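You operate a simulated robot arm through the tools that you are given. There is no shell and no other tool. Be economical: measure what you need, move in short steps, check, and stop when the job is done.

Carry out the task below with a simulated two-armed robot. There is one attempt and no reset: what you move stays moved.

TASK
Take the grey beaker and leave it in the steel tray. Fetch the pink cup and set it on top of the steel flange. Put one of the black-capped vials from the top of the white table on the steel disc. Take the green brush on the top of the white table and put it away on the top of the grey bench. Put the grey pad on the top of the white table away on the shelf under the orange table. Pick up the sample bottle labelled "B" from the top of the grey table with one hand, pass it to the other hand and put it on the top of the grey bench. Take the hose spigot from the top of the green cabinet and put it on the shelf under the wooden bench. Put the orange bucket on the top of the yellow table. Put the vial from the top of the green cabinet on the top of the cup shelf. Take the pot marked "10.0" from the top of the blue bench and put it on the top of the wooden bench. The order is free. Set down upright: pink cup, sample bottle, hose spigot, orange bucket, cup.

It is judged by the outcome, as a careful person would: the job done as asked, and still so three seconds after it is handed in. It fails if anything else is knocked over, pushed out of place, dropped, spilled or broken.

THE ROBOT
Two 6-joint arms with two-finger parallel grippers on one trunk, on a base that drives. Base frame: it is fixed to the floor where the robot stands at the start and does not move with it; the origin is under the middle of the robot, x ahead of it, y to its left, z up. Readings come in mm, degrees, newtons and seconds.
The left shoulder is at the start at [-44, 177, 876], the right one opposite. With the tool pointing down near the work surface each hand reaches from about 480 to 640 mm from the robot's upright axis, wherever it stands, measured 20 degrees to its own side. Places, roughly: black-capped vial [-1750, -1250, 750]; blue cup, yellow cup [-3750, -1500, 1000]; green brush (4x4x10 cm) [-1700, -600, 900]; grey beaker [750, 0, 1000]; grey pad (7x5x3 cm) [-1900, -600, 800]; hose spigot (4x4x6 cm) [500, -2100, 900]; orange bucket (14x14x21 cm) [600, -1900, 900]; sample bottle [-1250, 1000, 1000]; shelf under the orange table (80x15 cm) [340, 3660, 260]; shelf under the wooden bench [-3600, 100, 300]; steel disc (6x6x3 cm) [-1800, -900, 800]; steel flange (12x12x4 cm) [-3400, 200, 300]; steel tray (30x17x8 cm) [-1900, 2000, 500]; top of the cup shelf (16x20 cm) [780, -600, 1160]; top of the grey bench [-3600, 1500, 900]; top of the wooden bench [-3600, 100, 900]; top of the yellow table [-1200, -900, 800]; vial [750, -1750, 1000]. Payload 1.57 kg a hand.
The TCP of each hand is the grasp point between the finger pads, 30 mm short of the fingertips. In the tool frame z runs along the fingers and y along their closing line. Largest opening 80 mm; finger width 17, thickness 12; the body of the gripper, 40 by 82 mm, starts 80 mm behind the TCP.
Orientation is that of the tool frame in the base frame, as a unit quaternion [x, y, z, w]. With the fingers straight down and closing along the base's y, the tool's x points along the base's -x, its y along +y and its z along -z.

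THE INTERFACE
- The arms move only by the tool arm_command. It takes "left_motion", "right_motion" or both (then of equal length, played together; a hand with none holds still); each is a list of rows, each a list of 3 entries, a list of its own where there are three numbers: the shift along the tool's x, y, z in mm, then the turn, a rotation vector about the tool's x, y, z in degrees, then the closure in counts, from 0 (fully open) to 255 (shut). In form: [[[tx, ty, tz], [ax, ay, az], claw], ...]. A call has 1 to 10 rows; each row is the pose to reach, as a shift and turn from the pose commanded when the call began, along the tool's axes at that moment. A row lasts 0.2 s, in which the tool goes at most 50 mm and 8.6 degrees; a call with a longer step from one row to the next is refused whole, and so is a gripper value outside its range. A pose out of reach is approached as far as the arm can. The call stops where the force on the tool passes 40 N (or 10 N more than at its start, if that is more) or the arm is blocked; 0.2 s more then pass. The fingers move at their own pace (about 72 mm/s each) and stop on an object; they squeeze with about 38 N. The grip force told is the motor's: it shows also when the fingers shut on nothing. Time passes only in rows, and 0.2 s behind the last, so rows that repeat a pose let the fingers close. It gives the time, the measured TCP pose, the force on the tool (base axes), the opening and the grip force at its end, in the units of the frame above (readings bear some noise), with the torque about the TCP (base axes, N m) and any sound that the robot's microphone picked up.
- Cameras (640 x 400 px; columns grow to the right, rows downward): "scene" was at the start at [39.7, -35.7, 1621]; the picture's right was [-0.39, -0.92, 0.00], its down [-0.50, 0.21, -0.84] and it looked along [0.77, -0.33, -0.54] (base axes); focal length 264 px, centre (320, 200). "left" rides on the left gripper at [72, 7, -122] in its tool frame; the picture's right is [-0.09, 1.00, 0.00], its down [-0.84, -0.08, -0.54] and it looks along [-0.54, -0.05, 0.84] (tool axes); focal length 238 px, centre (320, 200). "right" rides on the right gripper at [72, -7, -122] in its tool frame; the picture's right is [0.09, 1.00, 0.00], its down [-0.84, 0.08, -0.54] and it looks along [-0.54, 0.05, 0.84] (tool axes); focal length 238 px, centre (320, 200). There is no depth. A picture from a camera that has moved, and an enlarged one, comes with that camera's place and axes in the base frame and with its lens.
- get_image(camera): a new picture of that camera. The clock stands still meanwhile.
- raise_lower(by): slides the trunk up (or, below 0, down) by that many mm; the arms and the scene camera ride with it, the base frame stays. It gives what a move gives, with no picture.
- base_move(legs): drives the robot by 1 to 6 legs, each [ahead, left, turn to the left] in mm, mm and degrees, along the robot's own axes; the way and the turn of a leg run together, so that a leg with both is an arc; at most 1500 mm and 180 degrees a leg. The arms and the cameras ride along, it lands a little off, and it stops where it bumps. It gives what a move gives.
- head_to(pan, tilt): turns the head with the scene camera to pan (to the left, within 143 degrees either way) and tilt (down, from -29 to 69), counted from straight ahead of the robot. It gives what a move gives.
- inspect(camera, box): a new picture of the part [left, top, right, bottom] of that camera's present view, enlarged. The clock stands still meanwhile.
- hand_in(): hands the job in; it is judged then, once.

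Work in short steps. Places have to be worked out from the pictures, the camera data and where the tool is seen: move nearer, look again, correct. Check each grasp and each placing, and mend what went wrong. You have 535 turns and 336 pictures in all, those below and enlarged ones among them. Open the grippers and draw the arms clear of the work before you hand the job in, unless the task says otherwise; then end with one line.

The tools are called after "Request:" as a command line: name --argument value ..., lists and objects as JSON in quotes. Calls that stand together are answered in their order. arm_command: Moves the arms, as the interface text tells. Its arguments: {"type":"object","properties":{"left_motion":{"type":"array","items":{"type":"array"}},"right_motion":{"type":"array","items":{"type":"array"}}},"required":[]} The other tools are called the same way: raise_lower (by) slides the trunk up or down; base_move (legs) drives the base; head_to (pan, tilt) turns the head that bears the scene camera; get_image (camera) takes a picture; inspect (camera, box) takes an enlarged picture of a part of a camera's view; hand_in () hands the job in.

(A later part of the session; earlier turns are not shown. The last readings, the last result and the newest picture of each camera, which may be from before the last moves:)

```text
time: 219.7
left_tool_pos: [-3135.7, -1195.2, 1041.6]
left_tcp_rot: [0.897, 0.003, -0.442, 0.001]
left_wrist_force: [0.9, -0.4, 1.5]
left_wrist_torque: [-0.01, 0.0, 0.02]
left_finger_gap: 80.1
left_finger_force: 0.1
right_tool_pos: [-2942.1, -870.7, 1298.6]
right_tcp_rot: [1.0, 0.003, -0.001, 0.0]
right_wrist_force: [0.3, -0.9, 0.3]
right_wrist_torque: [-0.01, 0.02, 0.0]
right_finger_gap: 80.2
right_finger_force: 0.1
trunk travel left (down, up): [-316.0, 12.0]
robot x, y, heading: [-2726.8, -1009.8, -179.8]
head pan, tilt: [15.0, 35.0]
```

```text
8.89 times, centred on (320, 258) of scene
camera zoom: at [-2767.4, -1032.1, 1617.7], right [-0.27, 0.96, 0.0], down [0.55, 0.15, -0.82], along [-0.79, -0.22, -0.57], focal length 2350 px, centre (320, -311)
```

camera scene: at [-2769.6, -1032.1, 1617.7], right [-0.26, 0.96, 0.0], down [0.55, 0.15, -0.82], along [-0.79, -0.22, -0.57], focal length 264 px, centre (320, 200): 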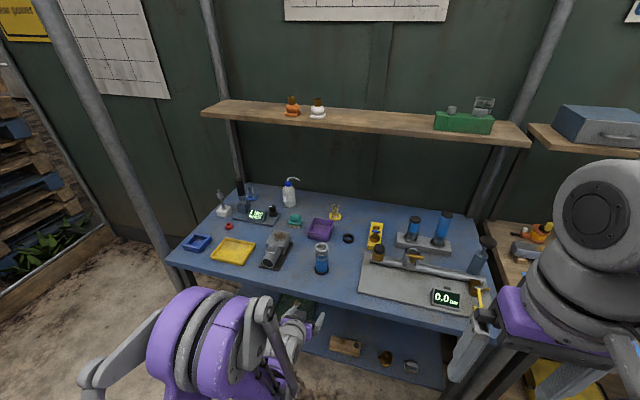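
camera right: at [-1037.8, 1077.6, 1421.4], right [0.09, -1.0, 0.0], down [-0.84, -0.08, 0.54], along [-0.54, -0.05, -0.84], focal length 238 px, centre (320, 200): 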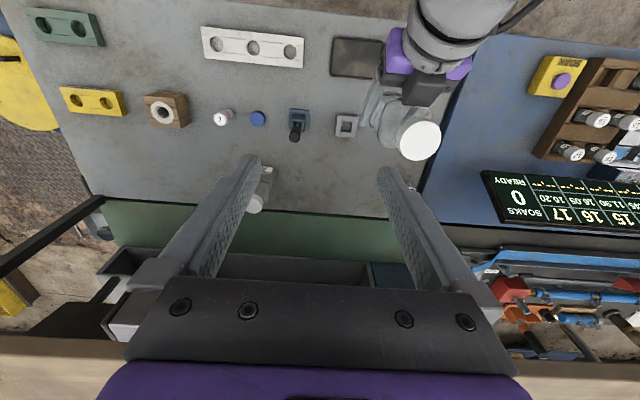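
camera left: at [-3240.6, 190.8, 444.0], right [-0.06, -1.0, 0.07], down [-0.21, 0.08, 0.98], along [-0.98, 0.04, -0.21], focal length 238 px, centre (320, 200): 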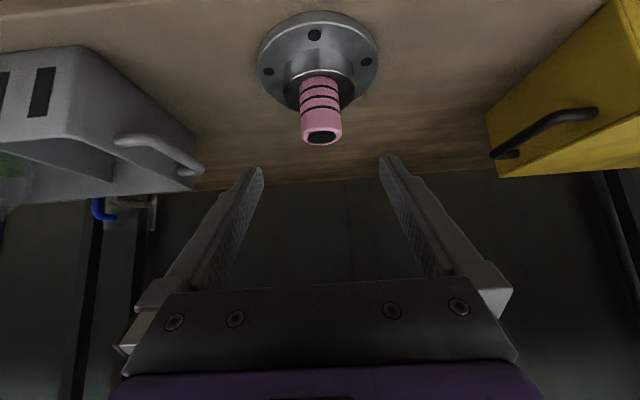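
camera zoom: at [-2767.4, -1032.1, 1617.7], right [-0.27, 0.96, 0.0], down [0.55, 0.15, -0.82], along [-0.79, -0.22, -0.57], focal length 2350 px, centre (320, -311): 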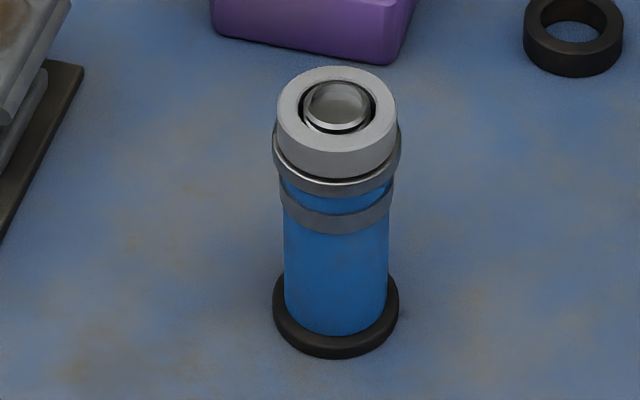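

Blue cup reads "10.0" BUFFER; so the "pink cup" must be the pink buffer cup (on the cup shelf) and I'll later put the ribbed pink item back where it was. First the blue cup at ≈(-3727,-1652): re-orient the left hand to point down and drive closer.

Request:
arm_command --left_motion '[[[-11, 0, -9], [0, 6.6, 0], 0], [[-22, 0, -17], [0, 13.2, 0], 0], [[-33, 0, -25], [0, 19.7, 0], 0], [[-44, 0, -34], [0, 26.2, 0], 0], [[-55, 0, -42], [0, 32.8, 0], 0], [[-66, 0, -51], [0, 39.4, 0], 0], [[-77, 0, -59], [0, 46, 0], 0], [[-87, 0, -67], [0, 52.5, 0], 0]]'

Request:
base_move --legs '[[220, 440, 0]]'

Request:
head_to --pan 15 --tilt 40

Request:
get_image --camera "scene"

Request:
get_image --camera "left"

```text
time: 221.5
left_tool_pos: [-3136.6, -1192.8, 1149.4]
left_tcp_rot: [1.0, 0.004, 0.003, 0.0]
left_wrist_force: [-0.6, 0.1, 0.2]
left_wrist_torque: [-0.01, 0.01, 0.03]
left_finger_gap: 80.1
left_finger_force: 0.1
right_tool_pos: [-2946.1, -871.5, 1298.0]
right_tcp_rot: [1.0, 0.004, 0.001, -0.001]
right_wrist_force: [-0.2, 0.0, 0.3]
right_wrist_torque: [-0.02, 0.02, 0.0]
right_finger_gap: 79.9
right_finger_force: 0.1
trunk travel left (down, up): [-316.0, 12.0]
robot x, y, heading: [-2728.0, -1007.1, -179.5]
head pan, tilt: [15.0, 35.0]
```

```text
time: 225.9
left_tool_pos: [-3356.1, -1630.1, 1150.6]
left_tcp_rot: [1.0, -0.002, 0.001, 0.0]
left_wrist_force: [0.0, 0.5, 0.0]
left_wrist_torque: [-0.02, -0.04, 0.0]
left_finger_gap: 79.9
left_finger_force: 0.1
right_tool_pos: [-3160.3, -1310.2, 1298.0]
right_tcp_rot: [1.0, -0.002, 0.0, 0.0]
right_wrist_force: [0.5, -0.1, 0.1]
right_wrist_torque: [-0.02, 0.02, 0.04]
right_finger_gap: 79.9
right_finger_force: 0.1
trunk travel left (down, up): [-316.0, 12.0]
robot x, y, heading: [-2946.7, -1451.6, 179.8]
head pan, tilt: [15.0, 35.0]
```

```text
time: 226.6
left_tool_pos: [-3357.1, -1630.7, 1150.1]
left_tcp_rot: [1.0, -0.001, 0.001, 0.0]
left_wrist_force: [0.4, -0.1, -1.0]
left_wrist_torque: [-0.01, -0.01, 0.03]
left_finger_gap: 79.8
left_finger_force: 0.1
right_tool_pos: [-3161.0, -1309.9, 1298.7]
right_tcp_rot: [1.0, -0.002, -0.001, 0.0]
right_wrist_force: [-1.0, -0.7, -1.1]
right_wrist_torque: [-0.02, -0.01, -0.01]
right_finger_gap: 80.2
right_finger_force: 0.0
trunk travel left (down, up): [-316.0, 12.0]
robot x, y, heading: [-2946.9, -1452.8, 179.9]
head pan, tilt: [15.0, 40.0]
```

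```text
252 pictures are left
camera scene: at [-2985.0, -1473.0, 1610.2], right [-0.26, 0.97, 0.0], down [0.62, 0.16, -0.77], along [-0.74, -0.2, -0.64], focal length 264 px, centre (320, 200)
```

scene: 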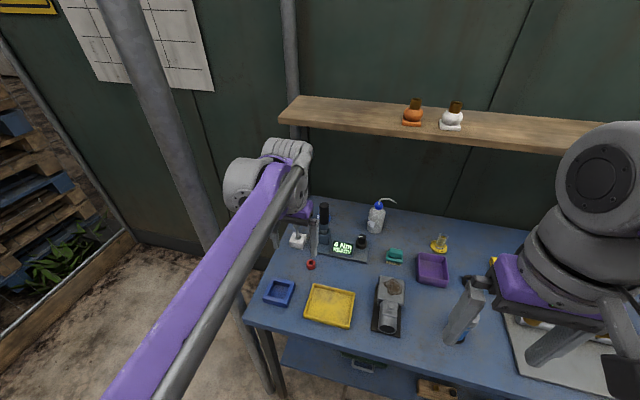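

```text
251 pictures are left
camera left: at [-3285.7, -1637.8, 1272.0], right [-0.1, -1.0, 0.0], down [-0.84, 0.08, 0.54], along [-0.54, 0.05, -0.84], focal length 238 px, centre (320, 200)
```

left: 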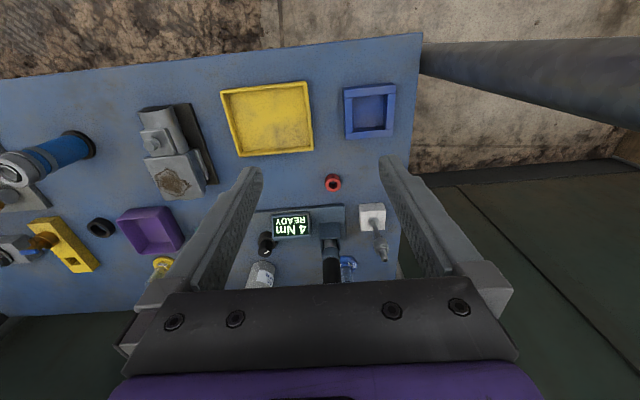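

The blue cup is beside the black driver handle, with the corner post to the left. I drive 130 mm ahead and take a closer look from above.

Request:
base_move --legs '[[130, 0, 0]]'

Request:
arm_command --left_motion '[[[-45, 0, 0], [0, 0, 0], 0], [[-90, 0, 0], [0, 0, 0], 0], [[-130, 5, 0], [0, 0, 0], 0], [[-170, 10, 0], [0, 0, 0], 0]]'

Request:
get_image --camera "left"

Request:
get_image --camera "scene"

```text
time: 227.9
left_tool_pos: [-3480.6, -1628.7, 1149.6]
left_tcp_rot: [1.0, -0.003, 0.001, 0.001]
left_wrist_force: [-0.5, 0.7, 0.0]
left_wrist_torque: [0.01, 0.02, 0.01]
left_finger_gap: 80.1
left_finger_force: 0.1
right_tool_pos: [-3283.5, -1309.3, 1299.3]
right_tcp_rot: [1.0, -0.002, -0.001, 0.001]
right_wrist_force: [-0.6, 0.3, 0.1]
right_wrist_torque: [-0.04, -0.01, -0.02]
right_finger_gap: 79.7
right_finger_force: 0.1
trunk travel left (down, up): [-316.0, 12.0]
robot x, y, heading: [-3070.4, -1448.0, 179.7]
head pan, tilt: [15.0, 40.0]
```

```text
time: 228.9
left_tool_pos: [-3645.8, -1636.7, 1150.6]
left_tcp_rot: [1.0, -0.003, 0.005, 0.0]
left_wrist_force: [-0.1, -0.2, 0.2]
left_wrist_torque: [-0.02, 0.03, -0.01]
left_finger_gap: 80.0
left_finger_force: 0.1
right_tool_pos: [-3283.4, -1309.1, 1299.1]
right_tcp_rot: [1.0, -0.002, -0.001, 0.0]
right_wrist_force: [0.4, 0.3, 0.2]
right_wrist_torque: [0.0, -0.01, -0.01]
right_finger_gap: 80.0
right_finger_force: 0.0
trunk travel left (down, up): [-316.0, 12.0]
robot x, y, heading: [-3069.2, -1450.9, 180.0]
head pan, tilt: [15.0, 40.0]
stopped in row 4 (left hand): the force on the tool passed its limit at 84 N (the readings are from after the stop); the commanded pose is now the measured one
```

```text
250 pictures are left
camera left: at [-3576.2, -1644.1, 1272.1], right [-0.1, -1.0, 0.0], down [-0.84, 0.08, 0.53], along [-0.53, 0.05, -0.85], focal length 238 px, centre (320, 200)
```

left: 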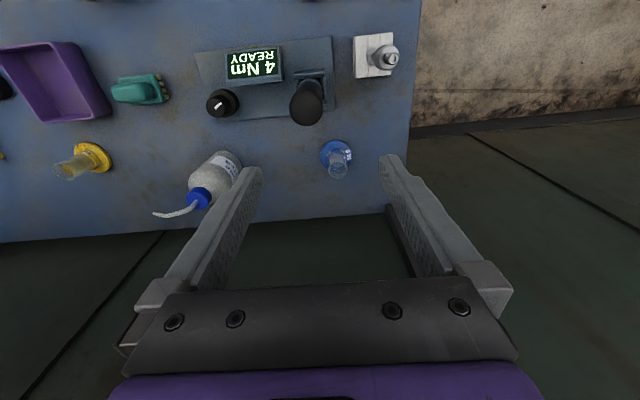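

```text
249 pictures are left
camera scene: at [-3108.5, -1472.0, 1610.2], right [-0.25, 0.97, 0.0], down [0.62, 0.16, -0.77], along [-0.74, -0.19, -0.64], focal length 264 px, centre (320, 200)
```

scene: 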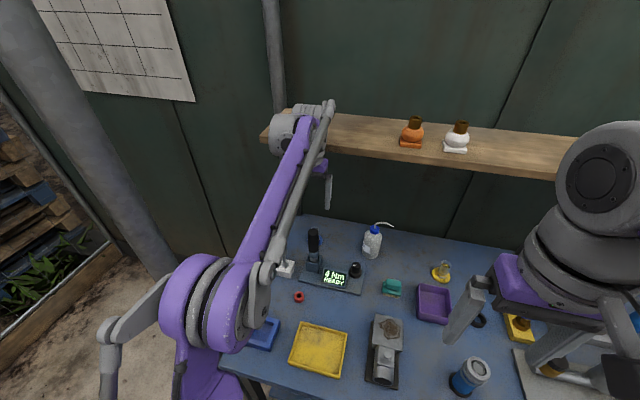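

The wrist touched the front edge of the wall shelf (z≈1306) above; nothing seems moved. I back off, and go in low around the left of the driver handle instead.

Request:
arm_command --left_motion '[[[40, 0, 0], [0, 0, 0], 140], [[40, 35, 0], [0, 0, 0], 140], [[40, 68, 10], [0, 0, 0], 140], [[40, 68, 55], [0, 0, 0], 140], [[40, 68, 100], [0, 0, 0], 140], [[40, 68, 138], [0, 0, 0], 140]]'

Request:
get_image --camera "left"

Request:
get_image --camera "scene"

```text
time: 230.3
left_tool_pos: [-3606.8, -1705.7, 1011.7]
left_tcp_rot: [1.0, -0.004, 0.006, -0.001]
left_wrist_force: [0.4, -0.3, -0.4]
left_wrist_torque: [0.01, 0.01, 0.02]
left_finger_gap: 35.9
left_finger_force: 0.0
right_tool_pos: [-3286.5, -1309.0, 1299.3]
right_tcp_rot: [1.0, -0.003, -0.001, 0.0]
right_wrist_force: [0.5, 0.5, 0.5]
right_wrist_torque: [-0.02, -0.01, 0.0]
right_finger_gap: 80.0
right_finger_force: 0.0
trunk travel left (down, up): [-316.0, 12.0]
robot x, y, heading: [-3072.8, -1451.0, 179.5]
head pan, tilt: [15.0, 40.0]
```

```text
248 pictures are left
camera left: at [-3536.7, -1713.1, 1134.7], right [-0.1, -1.0, 0.0], down [-0.84, 0.08, 0.53], along [-0.53, 0.05, -0.85], focal length 238 px, centre (320, 200)
```

left: 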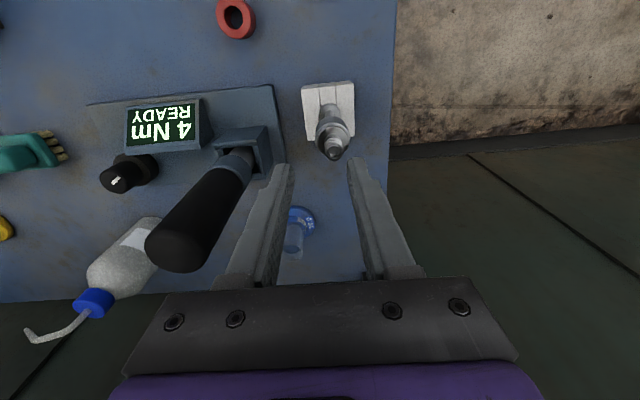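

```text
247 pictures are left
camera scene: at [-3110.2, -1472.1, 1610.1], right [-0.25, 0.97, 0.0], down [0.62, 0.16, -0.77], along [-0.74, -0.19, -0.64], focal length 264 px, centre (320, 200)
```

scene: 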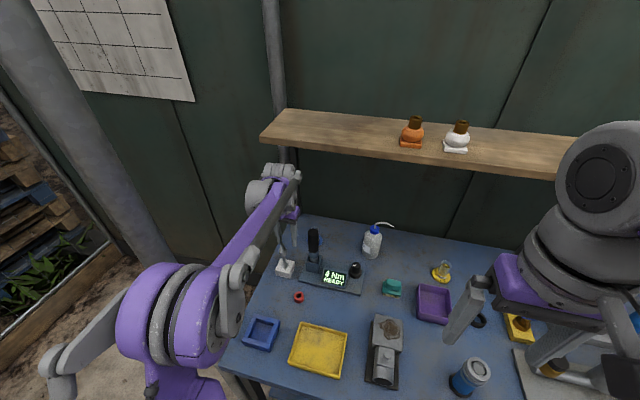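

Path clear of the driver. Moving in under the shelf to above the cup, then opening.

Request:
arm_command --left_motion '[[[-40, 0, 0], [0, 0, 0], 140], [[-80, 0, 0], [0, 0, 0], 140], [[-121, 0, 0], [0, 0, 0], 140], [[-121, -25, 0], [0, 0, 0], 80], [[-121, -38, 0], [0, 0, 0], 30], [[-121, -38, 0], [0, 0, 0], 30]]'

Request:
get_image --camera "left"

```text
time: 231.7
left_tool_pos: [-3727.3, -1664.3, 1010.1]
left_tcp_rot: [1.0, -0.003, 0.004, -0.001]
left_wrist_force: [-0.2, -0.3, 1.4]
left_wrist_torque: [-0.02, 0.0, -0.02]
left_finger_gap: 70.6
left_finger_force: 0.1
right_tool_pos: [-3286.0, -1309.6, 1299.3]
right_tcp_rot: [1.0, -0.003, -0.001, -0.001]
right_wrist_force: [-0.6, 0.0, -0.6]
right_wrist_torque: [0.01, -0.01, 0.01]
right_finger_gap: 80.0
right_finger_force: 0.0
trunk travel left (down, up): [-316.0, 12.0]
robot x, y, heading: [-3072.3, -1451.1, 179.7]
head pan, tilt: [15.0, 40.0]
```

```text
246 pictures are left
camera left: at [-3657.9, -1673.7, 1133.9], right [-0.1, -1.0, 0.0], down [-0.84, 0.08, 0.53], along [-0.53, 0.05, -0.85], focal length 238 px, centre (320, 200)
```

left: 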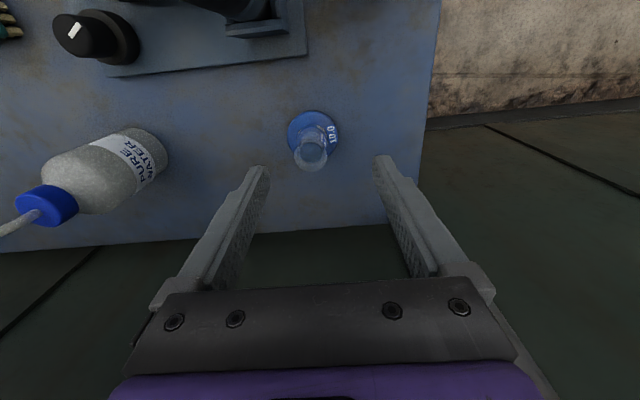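

Cup centre ≈(-3736,-1658), rim z≈928. Descending over the glass and closing.

Request:
arm_command --left_motion '[[[-9, -6, 30], [0, 0, 0], 30], [[-9, -6, 60], [0, 0, 0], 30], [[-9, -6, 92], [0, 0, 0], 30], [[-9, -6, 92], [0, 0, 0], 30]]'

Request:
get_image --camera "left"

```text
time: 232.7
left_tool_pos: [-3734.8, -1659.6, 921.4]
left_tcp_rot: [1.0, -0.004, 0.006, -0.001]
left_wrist_force: [0.7, 0.3, -1.1]
left_wrist_torque: [-0.02, -0.04, 0.0]
left_finger_gap: 70.8
left_finger_force: 0.0
right_tool_pos: [-3285.0, -1309.2, 1298.8]
right_tcp_rot: [1.0, -0.001, -0.001, 0.001]
right_wrist_force: [0.1, 0.1, 0.7]
right_wrist_torque: [0.0, 0.01, -0.02]
right_finger_gap: 80.2
right_finger_force: 0.1
trunk travel left (down, up): [-316.0, 12.0]
robot x, y, heading: [-3072.1, -1451.6, 179.9]
head pan, tilt: [15.0, 40.0]
```

```text
245 pictures are left
camera left: at [-3665.4, -1667.5, 1043.2], right [-0.1, -1.0, 0.0], down [-0.84, 0.08, 0.53], along [-0.53, 0.05, -0.85], focal length 238 px, centre (320, 200)
```

left: 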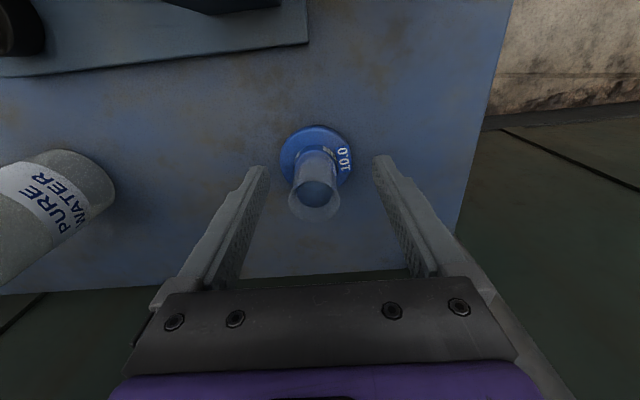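

Rim ≈918; lowering 13 mm more, 5 mm farther, then closing.

Request:
arm_command --left_motion '[[[-5, 0, 7], [0, 0, 0], 30], [[-5, 0, 13], [0, 0, 0], 30], [[-5, 0, 13], [0, 0, 0], 255], [[-5, 0, 13], [0, 0, 0], 255], [[-5, 0, 13], [0, 0, 0], 255], [[-5, 0, 13], [0, 0, 0], 255]]'

Request:
get_image --camera "left"

```text
time: 234.1
left_tool_pos: [-3739.5, -1660.8, 906.3]
left_tcp_rot: [1.0, -0.004, 0.005, 0.0]
left_wrist_force: [-0.8, -0.5, 1.4]
left_wrist_torque: [-0.07, 0.01, -0.02]
left_finger_gap: 31.0
left_finger_force: 38.1
right_tool_pos: [-3285.3, -1308.7, 1298.3]
right_tcp_rot: [1.0, -0.003, -0.001, 0.001]
right_wrist_force: [-0.2, 0.4, -0.1]
right_wrist_torque: [0.01, 0.0, -0.01]
right_finger_gap: 80.0
right_finger_force: 0.1
trunk travel left (down, up): [-316.0, 12.0]
robot x, y, heading: [-3073.7, -1451.2, 179.8]
head pan, tilt: [15.0, 40.0]
```

```text
244 pictures are left
camera left: at [-3670.2, -1667.9, 1029.8], right [-0.1, -1.0, 0.0], down [-0.84, 0.08, 0.53], along [-0.53, 0.05, -0.85], focal length 238 px, centre (320, 200)
```

left: 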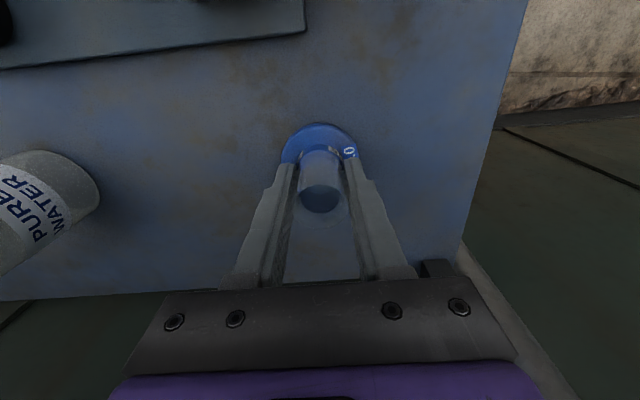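

Glass gripped (31 mm). I lift to z≈1000 (below the wall shelf) and move partly out between driver and spindle, checking clearance.

Request:
arm_command --left_motion '[[[0, 0, -25], [0, 0, 0], 255], [[0, 0, -50], [0, 0, 0], 255], [[0, 0, -75], [0, 0, 0], 255], [[0, 0, -98], [0, 0, 0], 255], [[20, 10, -98], [0, 0, 0], 255], [[40, 20, -98], [0, 0, 0], 255]]'

Request:
get_image --camera "left"

Request:
inspect --camera "scene" --box '[220, 140, 420, 290]'

```text
time: 235.5
left_tool_pos: [-3699.6, -1681.3, 1004.8]
left_tcp_rot: [1.0, -0.004, 0.004, -0.001]
left_wrist_force: [0.0, 0.2, -1.4]
left_wrist_torque: [0.0, 0.01, 0.02]
left_finger_gap: 30.8
left_finger_force: 38.2
right_tool_pos: [-3284.3, -1309.8, 1299.2]
right_tcp_rot: [1.0, -0.003, -0.002, 0.001]
right_wrist_force: [0.1, 0.4, 0.1]
right_wrist_torque: [-0.01, -0.02, -0.01]
right_finger_gap: 79.8
right_finger_force: 0.2
trunk travel left (down, up): [-316.0, 12.0]
robot x, y, heading: [-3072.1, -1450.2, 179.8]
head pan, tilt: [15.0, 40.0]
```

```text
243 pictures are left
camera left: at [-3629.8, -1690.2, 1127.4], right [-0.1, -1.0, 0.0], down [-0.84, 0.08, 0.53], along [-0.53, 0.05, -0.85], focal length 238 px, centre (320, 200)
```

left: 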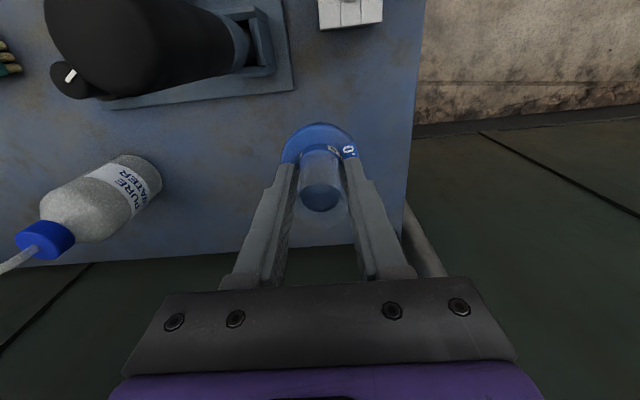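

```text
2.67 times, centred on (320, 215) of scene
camera zoom: at [-3109.3, -1472.3, 1610.1], right [-0.25, 0.97, 0.0], down [0.62, 0.16, -0.77], along [-0.74, -0.19, -0.64], focal length 705 px, centre (320, 160)
```

zoom: 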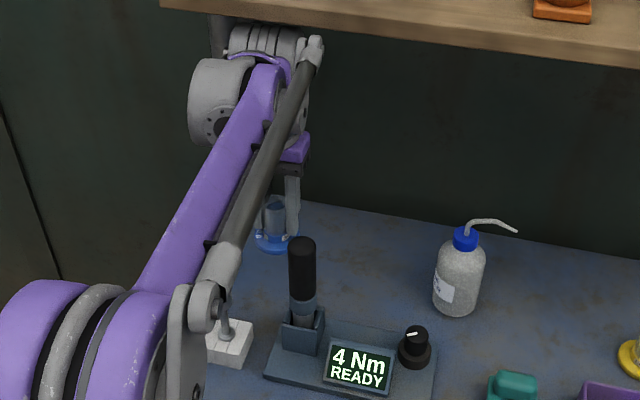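

Driver at (-3633,-1630), spindle at (-3593,-1715). I come back to x≈-3637, y≈-1688 (clear of both) and lift there in front of the shelf.

Request:
arm_command --left_motion '[[[25, 3, 0], [0, 0, 0], 255], [[45, 6, 0], [0, 0, 0], 255], [[62, 7, 0], [0, 0, 0], 255], [[62, 7, 0], [0, 0, 0], 255], [[62, 7, -25], [0, 0, 0], 255], [[62, 7, -50], [0, 0, 0], 255], [[62, 7, -75], [0, 0, 0], 255], [[62, 7, -100], [0, 0, 0], 255]]'

Request:
get_image --camera "left"

Request:
get_image --camera "scene"

```text
time: 237.3
left_tool_pos: [-3639.2, -1688.8, 1106.2]
left_tcp_rot: [1.0, -0.003, 0.006, -0.001]
left_wrist_force: [0.4, -0.6, -1.3]
left_wrist_torque: [0.01, -0.03, -0.01]
left_finger_gap: 30.7
left_finger_force: 38.1
right_tool_pos: [-3284.7, -1310.2, 1298.7]
right_tcp_rot: [1.0, -0.003, -0.001, 0.0]
right_wrist_force: [-0.6, 0.5, 0.7]
right_wrist_torque: [-0.01, 0.0, 0.02]
right_finger_gap: 80.3
right_finger_force: 0.1
trunk travel left (down, up): [-316.0, 12.0]
robot x, y, heading: [-3069.3, -1450.4, 179.7]
head pan, tilt: [15.0, 40.0]
```

```text
241 pictures are left
camera left: at [-3570.1, -1696.0, 1228.1], right [-0.1, -1.0, 0.0], down [-0.84, 0.08, 0.53], along [-0.53, 0.05, -0.85], focal length 238 px, centre (320, 200)
```

left: 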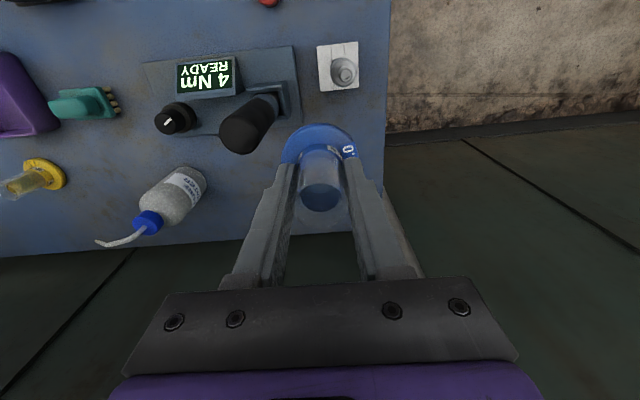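

```text
240 pictures are left
camera scene: at [-3109.8, -1472.0, 1610.2], right [-0.25, 0.97, 0.0], down [0.62, 0.16, -0.77], along [-0.74, -0.19, -0.64], focal length 264 px, centre (320, 200)
```

scene: 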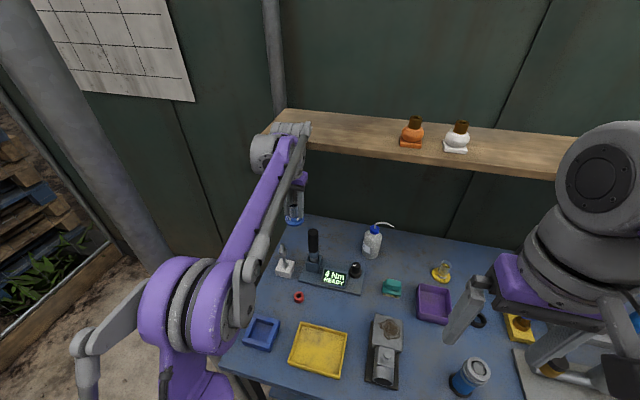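

Cup is up and clear. Retracting it toward the robot, then driving to the wooden bench's free right-front area.

Request:
arm_command --left_motion '[[[25, 0, -10], [0, 0, 0], 255], [[55, 0, -20], [0, 0, 0], 255], [[90, 0, -30], [0, 0, 0], 255], [[125, -5, -35], [0, 0, 0], 255], [[160, -10, -40], [0, 0, 0], 255], [[190, -15, -40], [0, 0, 0], 255]]'

Request:
base_move --legs '[[-200, 0, 0], [0, -1450, 0], [0, -640, 0]]'

Request:
get_image --camera "scene"

Request:
get_image --camera "left"

```text
time: 238.7
left_tool_pos: [-3452.6, -1673.6, 1146.5]
left_tcp_rot: [1.0, -0.003, 0.006, 0.0]
left_wrist_force: [-0.6, 0.9, -1.2]
left_wrist_torque: [0.02, -0.03, -0.01]
left_finger_gap: 30.9
left_finger_force: 38.0
right_tool_pos: [-3284.3, -1310.7, 1298.1]
right_tcp_rot: [1.0, -0.002, -0.001, 0.0]
right_wrist_force: [-0.2, -0.4, 0.4]
right_wrist_torque: [-0.02, 0.01, 0.01]
right_finger_gap: 79.8
right_finger_force: 0.1
trunk travel left (down, up): [-316.0, 12.0]
robot x, y, heading: [-3071.5, -1448.4, 179.9]
head pan, tilt: [15.0, 40.0]
```

```text
time: 258.3
left_tool_pos: [-3239.1, 378.5, 1147.0]
left_tcp_rot: [1.0, 0.009, 0.005, -0.001]
left_wrist_force: [-0.3, -0.5, -0.5]
left_wrist_torque: [0.0, 0.04, -0.04]
left_finger_gap: 30.5
left_finger_force: 38.3
right_tool_pos: [-3079.3, 747.3, 1298.5]
right_tcp_rot: [1.0, 0.011, 0.0, 0.0]
right_wrist_force: [0.5, -0.2, 0.6]
right_wrist_torque: [-0.06, -0.02, -0.01]
right_finger_gap: 79.8
right_finger_force: 0.1
trunk travel left (down, up): [-316.0, 12.0]
robot x, y, heading: [-2862.4, 612.3, -178.8]
head pan, tilt: [15.0, 40.0]
```

```text
239 pictures are left
camera scene: at [-2900.5, 588.4, 1610.1], right [-0.28, 0.96, 0.0], down [0.62, 0.18, -0.77], along [-0.74, -0.21, -0.64], focal length 264 px, centre (320, 200)
```

scene: 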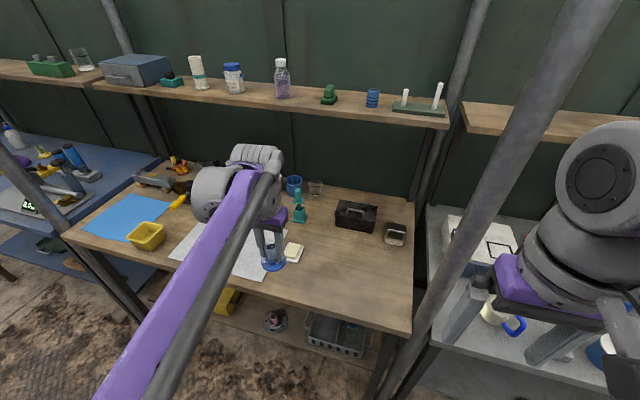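

```text
238 pictures are left
camera left: at [-3169.0, 371.9, 1269.5], right [-0.07, -1.0, 0.0], down [-0.84, 0.06, 0.53], along [-0.53, 0.04, -0.85], focal length 238 px, centre (320, 200)
```

left: 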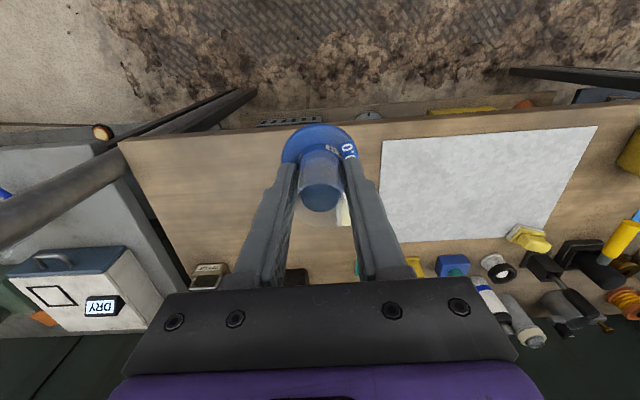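

Free spot chosen at (-3440,470) right of the white plate. Moving the cup there, then down.

Request:
arm_command --left_motion '[[[-36, -16, 10], [0, 0, 0], 255], [[-72, -33, 20], [0, 0, 0], 255], [[-108, -50, 30], [0, 0, 0], 255], [[-144, -67, 40], [0, 0, 0], 255], [[-175, -82, 60], [0, 0, 0], 255], [[-198, -96, 90], [0, 0, 0], 255], [[-198, -96, 130], [0, 0, 0], 255], [[-198, -96, 165], [0, 0, 0], 255], [[-198, -96, 195], [0, 0, 0], 255]]'

Request:
get_image --camera "left"

```text
time: 260.3
left_tool_pos: [-3436.4, 471.8, 948.1]
left_tcp_rot: [1.0, 0.009, 0.006, -0.001]
left_wrist_force: [-0.1, 0.6, -1.7]
left_wrist_torque: [0.0, 0.02, -0.01]
left_finger_gap: 30.3
left_finger_force: 37.5
right_tool_pos: [-3080.2, 746.4, 1299.8]
right_tcp_rot: [1.0, 0.01, 0.0, 0.0]
right_wrist_force: [0.4, -0.4, 0.3]
right_wrist_torque: [0.0, 0.01, 0.02]
right_finger_gap: 80.0
right_finger_force: 0.0
trunk travel left (down, up): [-316.0, 12.0]
robot x, y, heading: [-2865.4, 610.0, -178.8]
head pan, tilt: [15.0, 40.0]
```

```text
237 pictures are left
camera left: at [-3367.1, 465.6, 1070.5], right [-0.07, -1.0, 0.0], down [-0.84, 0.06, 0.53], along [-0.53, 0.04, -0.85], focal length 238 px, centre (320, 200)
```

left: 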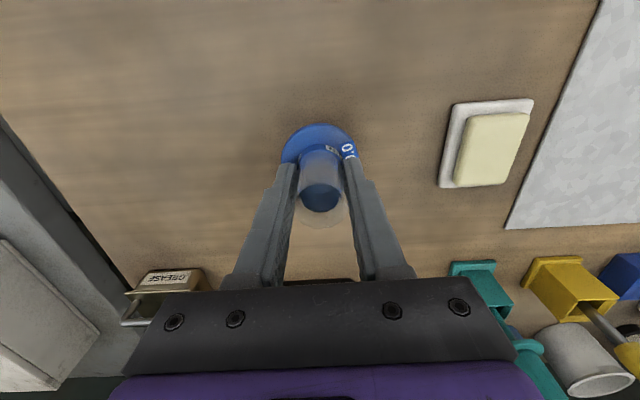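

Clear surface under the cup. Lowering slowly to contact.

Request:
arm_command --left_motion '[[[0, 0, 12], [0, 0, 0], 255], [[0, 0, 24], [0, 0, 0], 255], [[0, 0, 30], [0, 0, 0], 255], [[0, 0, 34], [0, 0, 0], 255], [[0, 0, 34], [0, 0, 0], 255]]'

Request:
arm_command --left_motion '[[[0, 0, 2], [0, 0, 0], 255], [[0, 0, 4], [0, 0, 0], 255], [[0, 0, 4], [0, 0, 0], 255]]'

```text
time: 261.5
left_tool_pos: [-3435.4, 470.6, 914.9]
left_tcp_rot: [1.0, 0.01, 0.005, -0.001]
left_wrist_force: [0.8, 0.1, -1.9]
left_wrist_torque: [0.0, 0.0, -0.01]
left_finger_gap: 30.6
left_finger_force: 37.9
right_tool_pos: [-3079.9, 747.8, 1299.2]
right_tcp_rot: [1.0, 0.01, -0.001, 0.0]
right_wrist_force: [-0.1, 0.9, 0.3]
right_wrist_torque: [-0.02, 0.02, 0.02]
right_finger_gap: 79.8
right_finger_force: 0.0
trunk travel left (down, up): [-316.0, 12.0]
robot x, y, heading: [-2863.2, 610.3, -178.9]
head pan, tilt: [15.0, 40.0]
```

```text
time: 262.3
left_tool_pos: [-3435.4, 470.7, 911.9]
left_tcp_rot: [1.0, 0.01, 0.005, -0.002]
left_wrist_force: [-0.9, -0.3, -0.5]
left_wrist_torque: [0.01, 0.0, 0.03]
left_finger_gap: 30.5
left_finger_force: 38.1
right_tool_pos: [-3080.1, 746.2, 1299.0]
right_tcp_rot: [1.0, 0.01, -0.001, 0.0]
right_wrist_force: [-0.4, 1.0, -0.2]
right_wrist_torque: [0.03, -0.04, 0.01]
right_finger_gap: 80.1
right_finger_force: 0.0
trunk travel left (down, up): [-316.0, 12.0]
robot x, y, heading: [-2860.8, 609.9, -178.5]
head pan, tilt: [15.0, 40.0]
```

Request:
arm_command --left_motion '[[[0, 0, 2], [0, 0, 0], 255], [[0, 0, 4], [0, 0, 0], 255], [[0, 0, 6], [0, 0, 0], 255], [[0, 0, 6], [0, 0, 0], 255]]'

```text
time: 263.3
left_tool_pos: [-3435.5, 470.9, 908.6]
left_tcp_rot: [1.0, 0.01, 0.003, 0.0]
left_wrist_force: [-7.6, -2.2, 35.3]
left_wrist_torque: [-0.12, -0.08, -0.1]
left_finger_gap: 30.5
left_finger_force: 37.7
right_tool_pos: [-3078.9, 748.0, 1300.2]
right_tcp_rot: [1.0, 0.01, -0.002, 0.0]
right_wrist_force: [0.9, -0.5, 0.2]
right_wrist_torque: [-0.01, -0.02, 0.01]
right_finger_gap: 80.2
right_finger_force: 0.1
trunk travel left (down, up): [-316.0, 12.0]
robot x, y, heading: [-2863.8, 613.7, -178.8]
head pan, tilt: [15.0, 40.0]
```

Firm contact. Easing 2 mm, opening, and rising.

Request:
arm_command --left_motion '[[[0, 0, -2], [0, 0, 0], 255], [[0, 0, -2], [0, 0, 0], 150], [[0, 0, -2], [0, 0, 0], 60], [[0, 0, -2], [0, 0, 0], 20], [[0, 0, -30], [0, 0, 0], 20], [[0, 0, -70], [0, 0, 0], 20], [[0, 0, -110], [0, 0, 0], 0], [[0, 0, -150], [0, 0, 0], 0]]'

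Request:
get_image --camera "left"

```text
time: 265.1
left_tool_pos: [-3436.7, 469.9, 1056.1]
left_tcp_rot: [1.0, 0.01, 0.005, -0.001]
left_wrist_force: [-0.2, -0.3, -1.0]
left_wrist_torque: [-0.01, -0.01, 0.0]
left_finger_gap: 80.2
left_finger_force: 0.1
right_tool_pos: [-3080.2, 747.5, 1299.0]
right_tcp_rot: [1.0, 0.01, -0.001, 0.0]
right_wrist_force: [-0.2, 0.5, 1.1]
right_wrist_torque: [0.01, -0.03, -0.01]
right_finger_gap: 80.2
right_finger_force: 0.0
trunk travel left (down, up): [-316.0, 12.0]
robot x, y, heading: [-2860.0, 609.8, -178.7]
head pan, tilt: [15.0, 40.0]
```

```text
236 pictures are left
camera left: at [-3367.7, 464.5, 1178.5], right [-0.07, -1.0, 0.0], down [-0.84, 0.06, 0.53], along [-0.53, 0.04, -0.85], focal length 238 px, centre (320, 200)
```

left: 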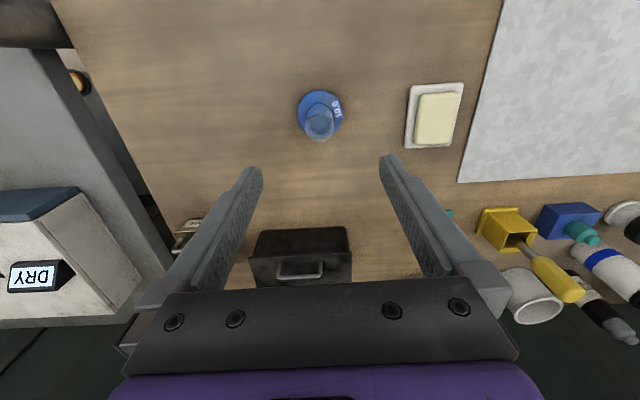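

Blue cup stands on the wooden bench. Now I restore the ribbed pink item: pull the left hand back, pitch it 45° forward, go to the flange position and lower the trunk.

Request:
arm_command --left_motion '[[[33, 0, -15], [0, 0, 0], 0], [[66, 0, -30], [0, -7.5, 0], 0], [[100, 0, -45], [0, -15, 0], 0], [[133, 0, -60], [0, -22.5, 0], 0], [[166, 0, -60], [0, -30, 0], 0], [[190, 0, -60], [0, -37.5, 0], 0], [[200, 0, -60], [0, -45, 0], 0], [[200, 0, -60], [0, -45, 0], 0]]'

Request:
base_move --legs '[[120, 0, -1.2], [-140, 230, 0]]'

```text
time: 266.9
left_tool_pos: [-3238.8, 475.3, 1118.5]
left_tcp_rot: [0.926, 0.009, -0.377, 0.003]
left_wrist_force: [0.0, 0.3, 0.3]
left_wrist_torque: [0.01, -0.02, -0.02]
left_finger_gap: 79.9
left_finger_force: 0.0
right_tool_pos: [-3081.0, 745.9, 1298.2]
right_tcp_rot: [1.0, 0.01, 0.001, 0.0]
right_wrist_force: [-1.6, 0.5, 0.1]
right_wrist_torque: [-0.01, -0.03, 0.01]
right_finger_gap: 80.2
right_finger_force: 0.0
trunk travel left (down, up): [-316.0, 12.0]
robot x, y, heading: [-2860.6, 611.1, -178.7]
head pan, tilt: [15.0, 40.0]
```

```text
time: 270.4
left_tool_pos: [-3215.0, 245.8, 1117.8]
left_tcp_rot: [0.926, 0.004, -0.378, 0.001]
left_wrist_force: [0.3, -0.2, 0.4]
left_wrist_torque: [-0.01, -0.01, 0.0]
left_finger_gap: 80.0
left_finger_force: 0.1
right_tool_pos: [-3052.2, 516.4, 1297.9]
right_tcp_rot: [1.0, 0.004, -0.001, 0.001]
right_wrist_force: [0.0, -0.2, 0.1]
right_wrist_torque: [0.0, 0.04, 0.0]
right_finger_gap: 79.8
right_finger_force: 0.0
trunk travel left (down, up): [-316.0, 12.0]
robot x, y, heading: [-2836.1, 376.8, -179.3]
head pan, tilt: [15.0, 40.0]
```

Lowering the trunk in front of the bench.

Request:
base_move --legs '[[-70, 0, -0.7]]'

Request:
raise_lower --by -300

Request:
arm_command --left_motion '[[[30, 0, 30], [0, 0, 0], 0], [[60, 0, 60], [0, 0, 0], 0], [[90, 0, 90], [0, 0, 0], 0], [[120, 0, 120], [0, 0, 0], 0], [[150, 0, 150], [0, 0, 0], 0], [[180, 0, 180], [0, 0, 0], 0]]'

Request:
get_image --camera "left"

```text
time: 271.4
left_tool_pos: [-3150.8, 250.7, 1119.0]
left_tcp_rot: [0.926, -0.003, -0.378, -0.002]
left_wrist_force: [0.8, 0.3, 0.8]
left_wrist_torque: [-0.05, -0.02, 0.0]
left_finger_gap: 79.9
left_finger_force: 0.0
right_tool_pos: [-2986.8, 520.6, 1299.1]
right_tcp_rot: [1.0, -0.002, 0.0, 0.0]
right_wrist_force: [0.3, -0.2, -0.3]
right_wrist_torque: [-0.02, -0.01, -0.01]
right_finger_gap: 79.9
right_finger_force: 0.0
trunk travel left (down, up): [-316.0, 12.0]
robot x, y, heading: [-2770.6, 380.0, 180.0]
head pan, tilt: [15.0, 40.0]
```

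```text
time: 274.4
left_tool_pos: [-3149.9, 251.2, 817.8]
left_tcp_rot: [0.926, 0.0, -0.378, 0.0]
left_wrist_force: [0.8, 0.3, 0.1]
left_wrist_torque: [0.01, 0.04, -0.03]
left_finger_gap: 80.3
left_finger_force: 0.0
right_tool_pos: [-2985.4, 519.2, 998.3]
right_tcp_rot: [1.0, -0.001, -0.001, 0.001]
right_wrist_force: [-0.2, -1.2, 0.0]
right_wrist_torque: [0.0, 0.0, -0.02]
right_finger_gap: 79.8
right_finger_force: 0.1
trunk travel left (down, up): [-16.0, 312.0]
robot x, y, heading: [-2772.2, 377.0, 180.0]
head pan, tilt: [15.0, 40.0]
```

```text
time: 275.8
left_tool_pos: [-3145.2, 252.1, 563.7]
left_tcp_rot: [0.926, -0.001, -0.379, -0.001]
left_wrist_force: [-0.2, -0.3, 0.1]
left_wrist_torque: [-0.04, 0.02, 0.03]
left_finger_gap: 80.3
left_finger_force: 0.1
right_tool_pos: [-2985.8, 519.1, 999.4]
right_tcp_rot: [1.0, -0.001, 0.0, 0.0]
right_wrist_force: [-0.1, 0.3, 0.1]
right_wrist_torque: [-0.04, -0.01, -0.04]
right_finger_gap: 80.0
right_finger_force: 0.2
trunk travel left (down, up): [-16.0, 312.0]
robot x, y, heading: [-2769.5, 383.1, 179.9]
head pan, tilt: [15.0, 40.0]
```

```text
235 pictures are left
camera left: at [-3009.5, 244.7, 600.0], right [-0.07, -1.0, 0.06], down [-0.22, 0.08, 0.97], along [-0.97, 0.05, -0.22], focal length 238 px, centre (320, 200)
```

left: 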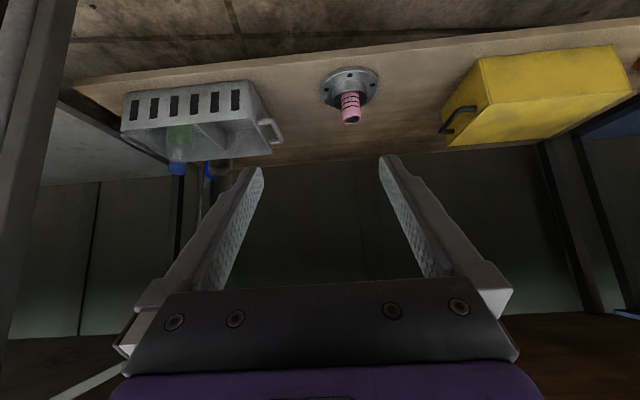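

Driving ahead and moving to the pre-grasp pose used before.

Request:
base_move --legs '[[118, 0, 0]]'

Request:
arm_command --left_motion '[[[6, 11, 38], [0, 0, 0], 0], [[12, 22, 76], [0, 0, 0], 0], [[18, 33, 114], [0, 0, 0], 0], [[24, 44, 152], [0, 0, 0], 0], [[31, 55, 190], [0, 0, 0], 0], [[31, 55, 190], [0, 0, 0], 0]]'

Request:
get_image --camera "left"

```text
time: 277.0
left_tool_pos: [-3258.1, 251.7, 563.2]
left_tcp_rot: [0.926, -0.001, -0.377, -0.001]
left_wrist_force: [-0.2, -0.6, 0.2]
left_wrist_torque: [-0.03, 0.01, -0.04]
left_finger_gap: 80.0
left_finger_force: 0.0
right_tool_pos: [-3101.3, 519.1, 998.7]
right_tcp_rot: [1.0, -0.001, 0.0, 0.0]
right_wrist_force: [-0.5, -1.1, 0.7]
right_wrist_torque: [-0.05, -0.02, -0.02]
right_finger_gap: 80.0
right_finger_force: 0.1
trunk travel left (down, up): [-16.0, 312.0]
robot x, y, heading: [-2886.4, 379.4, 180.0]
head pan, tilt: [15.0, 40.0]
```

```text
time: 278.4
left_tool_pos: [-3368.6, 194.6, 405.6]
left_tcp_rot: [0.926, -0.001, -0.377, -0.001]
left_wrist_force: [1.1, 0.1, 0.1]
left_wrist_torque: [0.0, 0.01, 0.0]
left_finger_gap: 80.1
left_finger_force: 0.1
right_tool_pos: [-3099.1, 519.8, 998.2]
right_tcp_rot: [1.0, -0.001, -0.001, 0.0]
right_wrist_force: [0.4, 0.2, 0.2]
right_wrist_torque: [-0.02, 0.0, 0.04]
right_finger_gap: 80.1
right_finger_force: 0.1
trunk travel left (down, up): [-16.0, 312.0]
robot x, y, heading: [-2885.1, 377.7, 179.9]
head pan, tilt: [15.0, 40.0]
```

```text
234 pictures are left
camera left: at [-3233.1, 188.0, 442.4], right [-0.07, -1.0, 0.06], down [-0.22, 0.08, 0.97], along [-0.97, 0.05, -0.22], focal length 238 px, centre (320, 200)
```

left: 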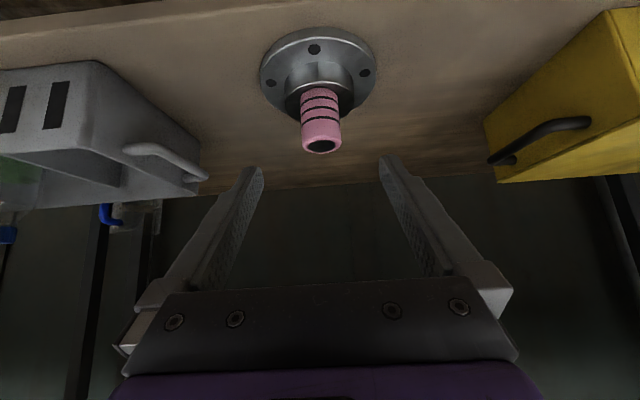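

Same relation as before; approaching to the release pose (-3463,194,327) and gripping.

Request:
arm_command --left_motion '[[[-3, 0, 40], [0, 0, 0], 0], [[-6, 0, 80], [0, 0, 0], 0], [[-11, 0, 122], [0, 0, 0], 0], [[-11, 0, 122], [0, 0, 0], 0], [[-11, 0, 122], [0, 0, 0], 255], [[-11, 0, 122], [0, 0, 0], 255], [[-11, 0, 122], [0, 0, 0], 255], [[-11, 0, 122], [0, 0, 0], 255]]'

Request:
get_image --camera "left"

```text
time: 280.2
left_tool_pos: [-3460.3, 198.3, 321.1]
left_tcp_rot: [0.926, 0.0, -0.378, 0.0]
left_wrist_force: [-0.5, -4.9, 12.0]
left_wrist_torque: [-0.19, 0.13, 0.05]
left_finger_gap: 34.8
left_finger_force: 38.1
right_tool_pos: [-3099.2, 519.4, 999.1]
right_tcp_rot: [1.0, 0.0, 0.0, 0.0]
right_wrist_force: [0.4, 0.4, 0.1]
right_wrist_torque: [-0.01, 0.03, 0.01]
right_finger_gap: 80.1
right_finger_force: 0.1
trunk travel left (down, up): [-16.0, 312.0]
robot x, y, heading: [-2886.7, 375.6, 179.9]
head pan, tilt: [15.0, 40.0]
```

```text
233 pictures are left
camera left: at [-3325.2, 190.6, 358.1], right [-0.07, -1.0, 0.06], down [-0.22, 0.08, 0.97], along [-0.97, 0.05, -0.22], focal length 238 px, centre (320, 200)
```

left: 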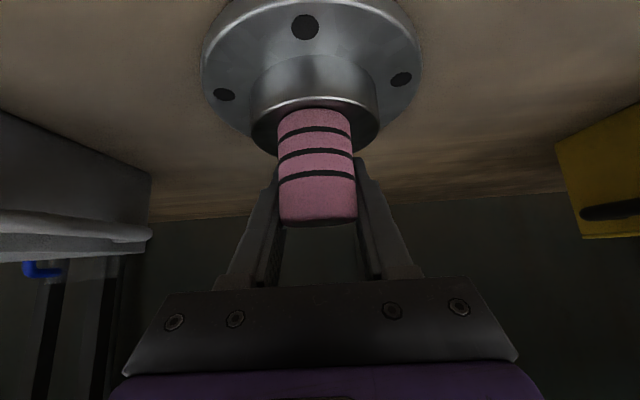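

Gripped. Lifting off the flange and withdrawing, then raising the trunk.

Request:
arm_command --left_motion '[[[-20, 0, -20], [0, 0, 0], 255], [[-40, 0, -40], [0, 0, 0], 255], [[-57, 0, -57], [0, 0, 0], 255], [[-35, 0, -90], [0, 0, 0], 255], [[-15, 0, -125], [0, 0, 0], 255], [[5, 0, -160], [0, 0, 0], 255], [[10, 0, -205], [0, 0, 0], 255]]'

Request:
base_move --legs '[[-130, 0, 0]]'

Request:
raise_lower --by 300

Request:
get_image --camera "left"

```text
time: 281.8
left_tool_pos: [-3316.3, 198.1, 471.4]
left_tcp_rot: [0.927, -0.001, -0.376, -0.001]
left_wrist_force: [-0.3, -0.5, 0.1]
left_wrist_torque: [0.0, 0.02, 0.0]
left_finger_gap: 34.9
left_finger_force: 38.0
left hand out of reach, approached as far as the arm can: row 6, 7
right_tool_pos: [-3099.1, 519.3, 998.3]
right_tcp_rot: [1.0, -0.001, -0.001, 0.001]
right_wrist_force: [0.9, -0.2, -0.3]
right_wrist_torque: [0.03, -0.01, -0.01]
right_finger_gap: 79.9
right_finger_force: 0.0
trunk travel left (down, up): [-16.0, 312.0]
robot x, y, heading: [-2883.9, 380.0, 180.1]
head pan, tilt: [15.0, 40.0]
```

```text
time: 283.1
left_tool_pos: [-3190.1, 198.4, 471.0]
left_tcp_rot: [0.926, -0.001, -0.377, -0.001]
left_wrist_force: [0.0, -0.1, -0.9]
left_wrist_torque: [0.01, 0.02, 0.0]
left_finger_gap: 34.8
left_finger_force: 38.2
right_tool_pos: [-2971.5, 517.9, 997.7]
right_tcp_rot: [1.0, -0.001, -0.002, 0.0]
right_wrist_force: [1.0, -0.7, -0.6]
right_wrist_torque: [0.0, -0.01, 0.0]
right_finger_gap: 80.3
right_finger_force: 0.0
trunk travel left (down, up): [-16.0, 312.0]
robot x, y, heading: [-2755.1, 382.0, 180.0]
head pan, tilt: [15.0, 40.0]
```

```text
time: 285.9
left_tool_pos: [-3258.6, 198.7, 830.7]
left_tcp_rot: [0.907, -0.001, -0.42, -0.002]
left_wrist_force: [3.3, -0.9, -11.7]
left_wrist_torque: [0.26, -0.3, 0.06]
left_finger_gap: 34.5
left_finger_force: 38.2
right_tool_pos: [-2974.6, 517.7, 1299.2]
right_tcp_rot: [1.0, -0.001, -0.002, 0.0]
right_wrist_force: [0.4, -0.4, 0.3]
right_wrist_torque: [0.0, -0.01, -0.03]
right_finger_gap: 79.9
right_finger_force: 0.1
trunk travel left (down, up): [-314.0, 14.0]
robot x, y, heading: [-2759.0, 380.8, 179.9]
head pan, tilt: [15.0, 40.0]
stopped: the force on the tool passed its limit at 52 N (the readings are from after the stop); the commanded pose is now the measured one
```

```text
232 pictures are left
camera left: at [-3121.4, 190.0, 854.9], right [-0.06, -1.0, 0.07], down [-0.13, 0.08, 0.99], along [-0.99, 0.05, -0.13], focal length 238 px, centre (320, 200)
```

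left: 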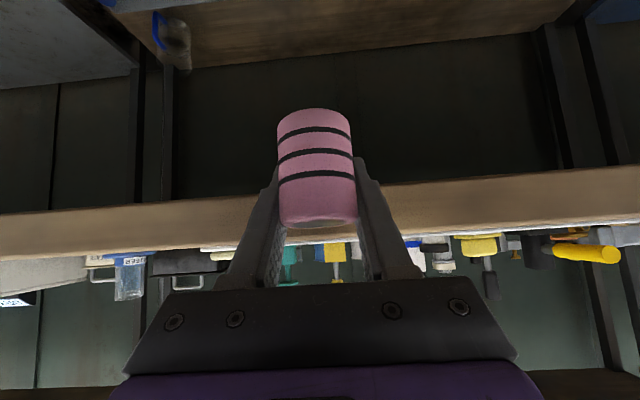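

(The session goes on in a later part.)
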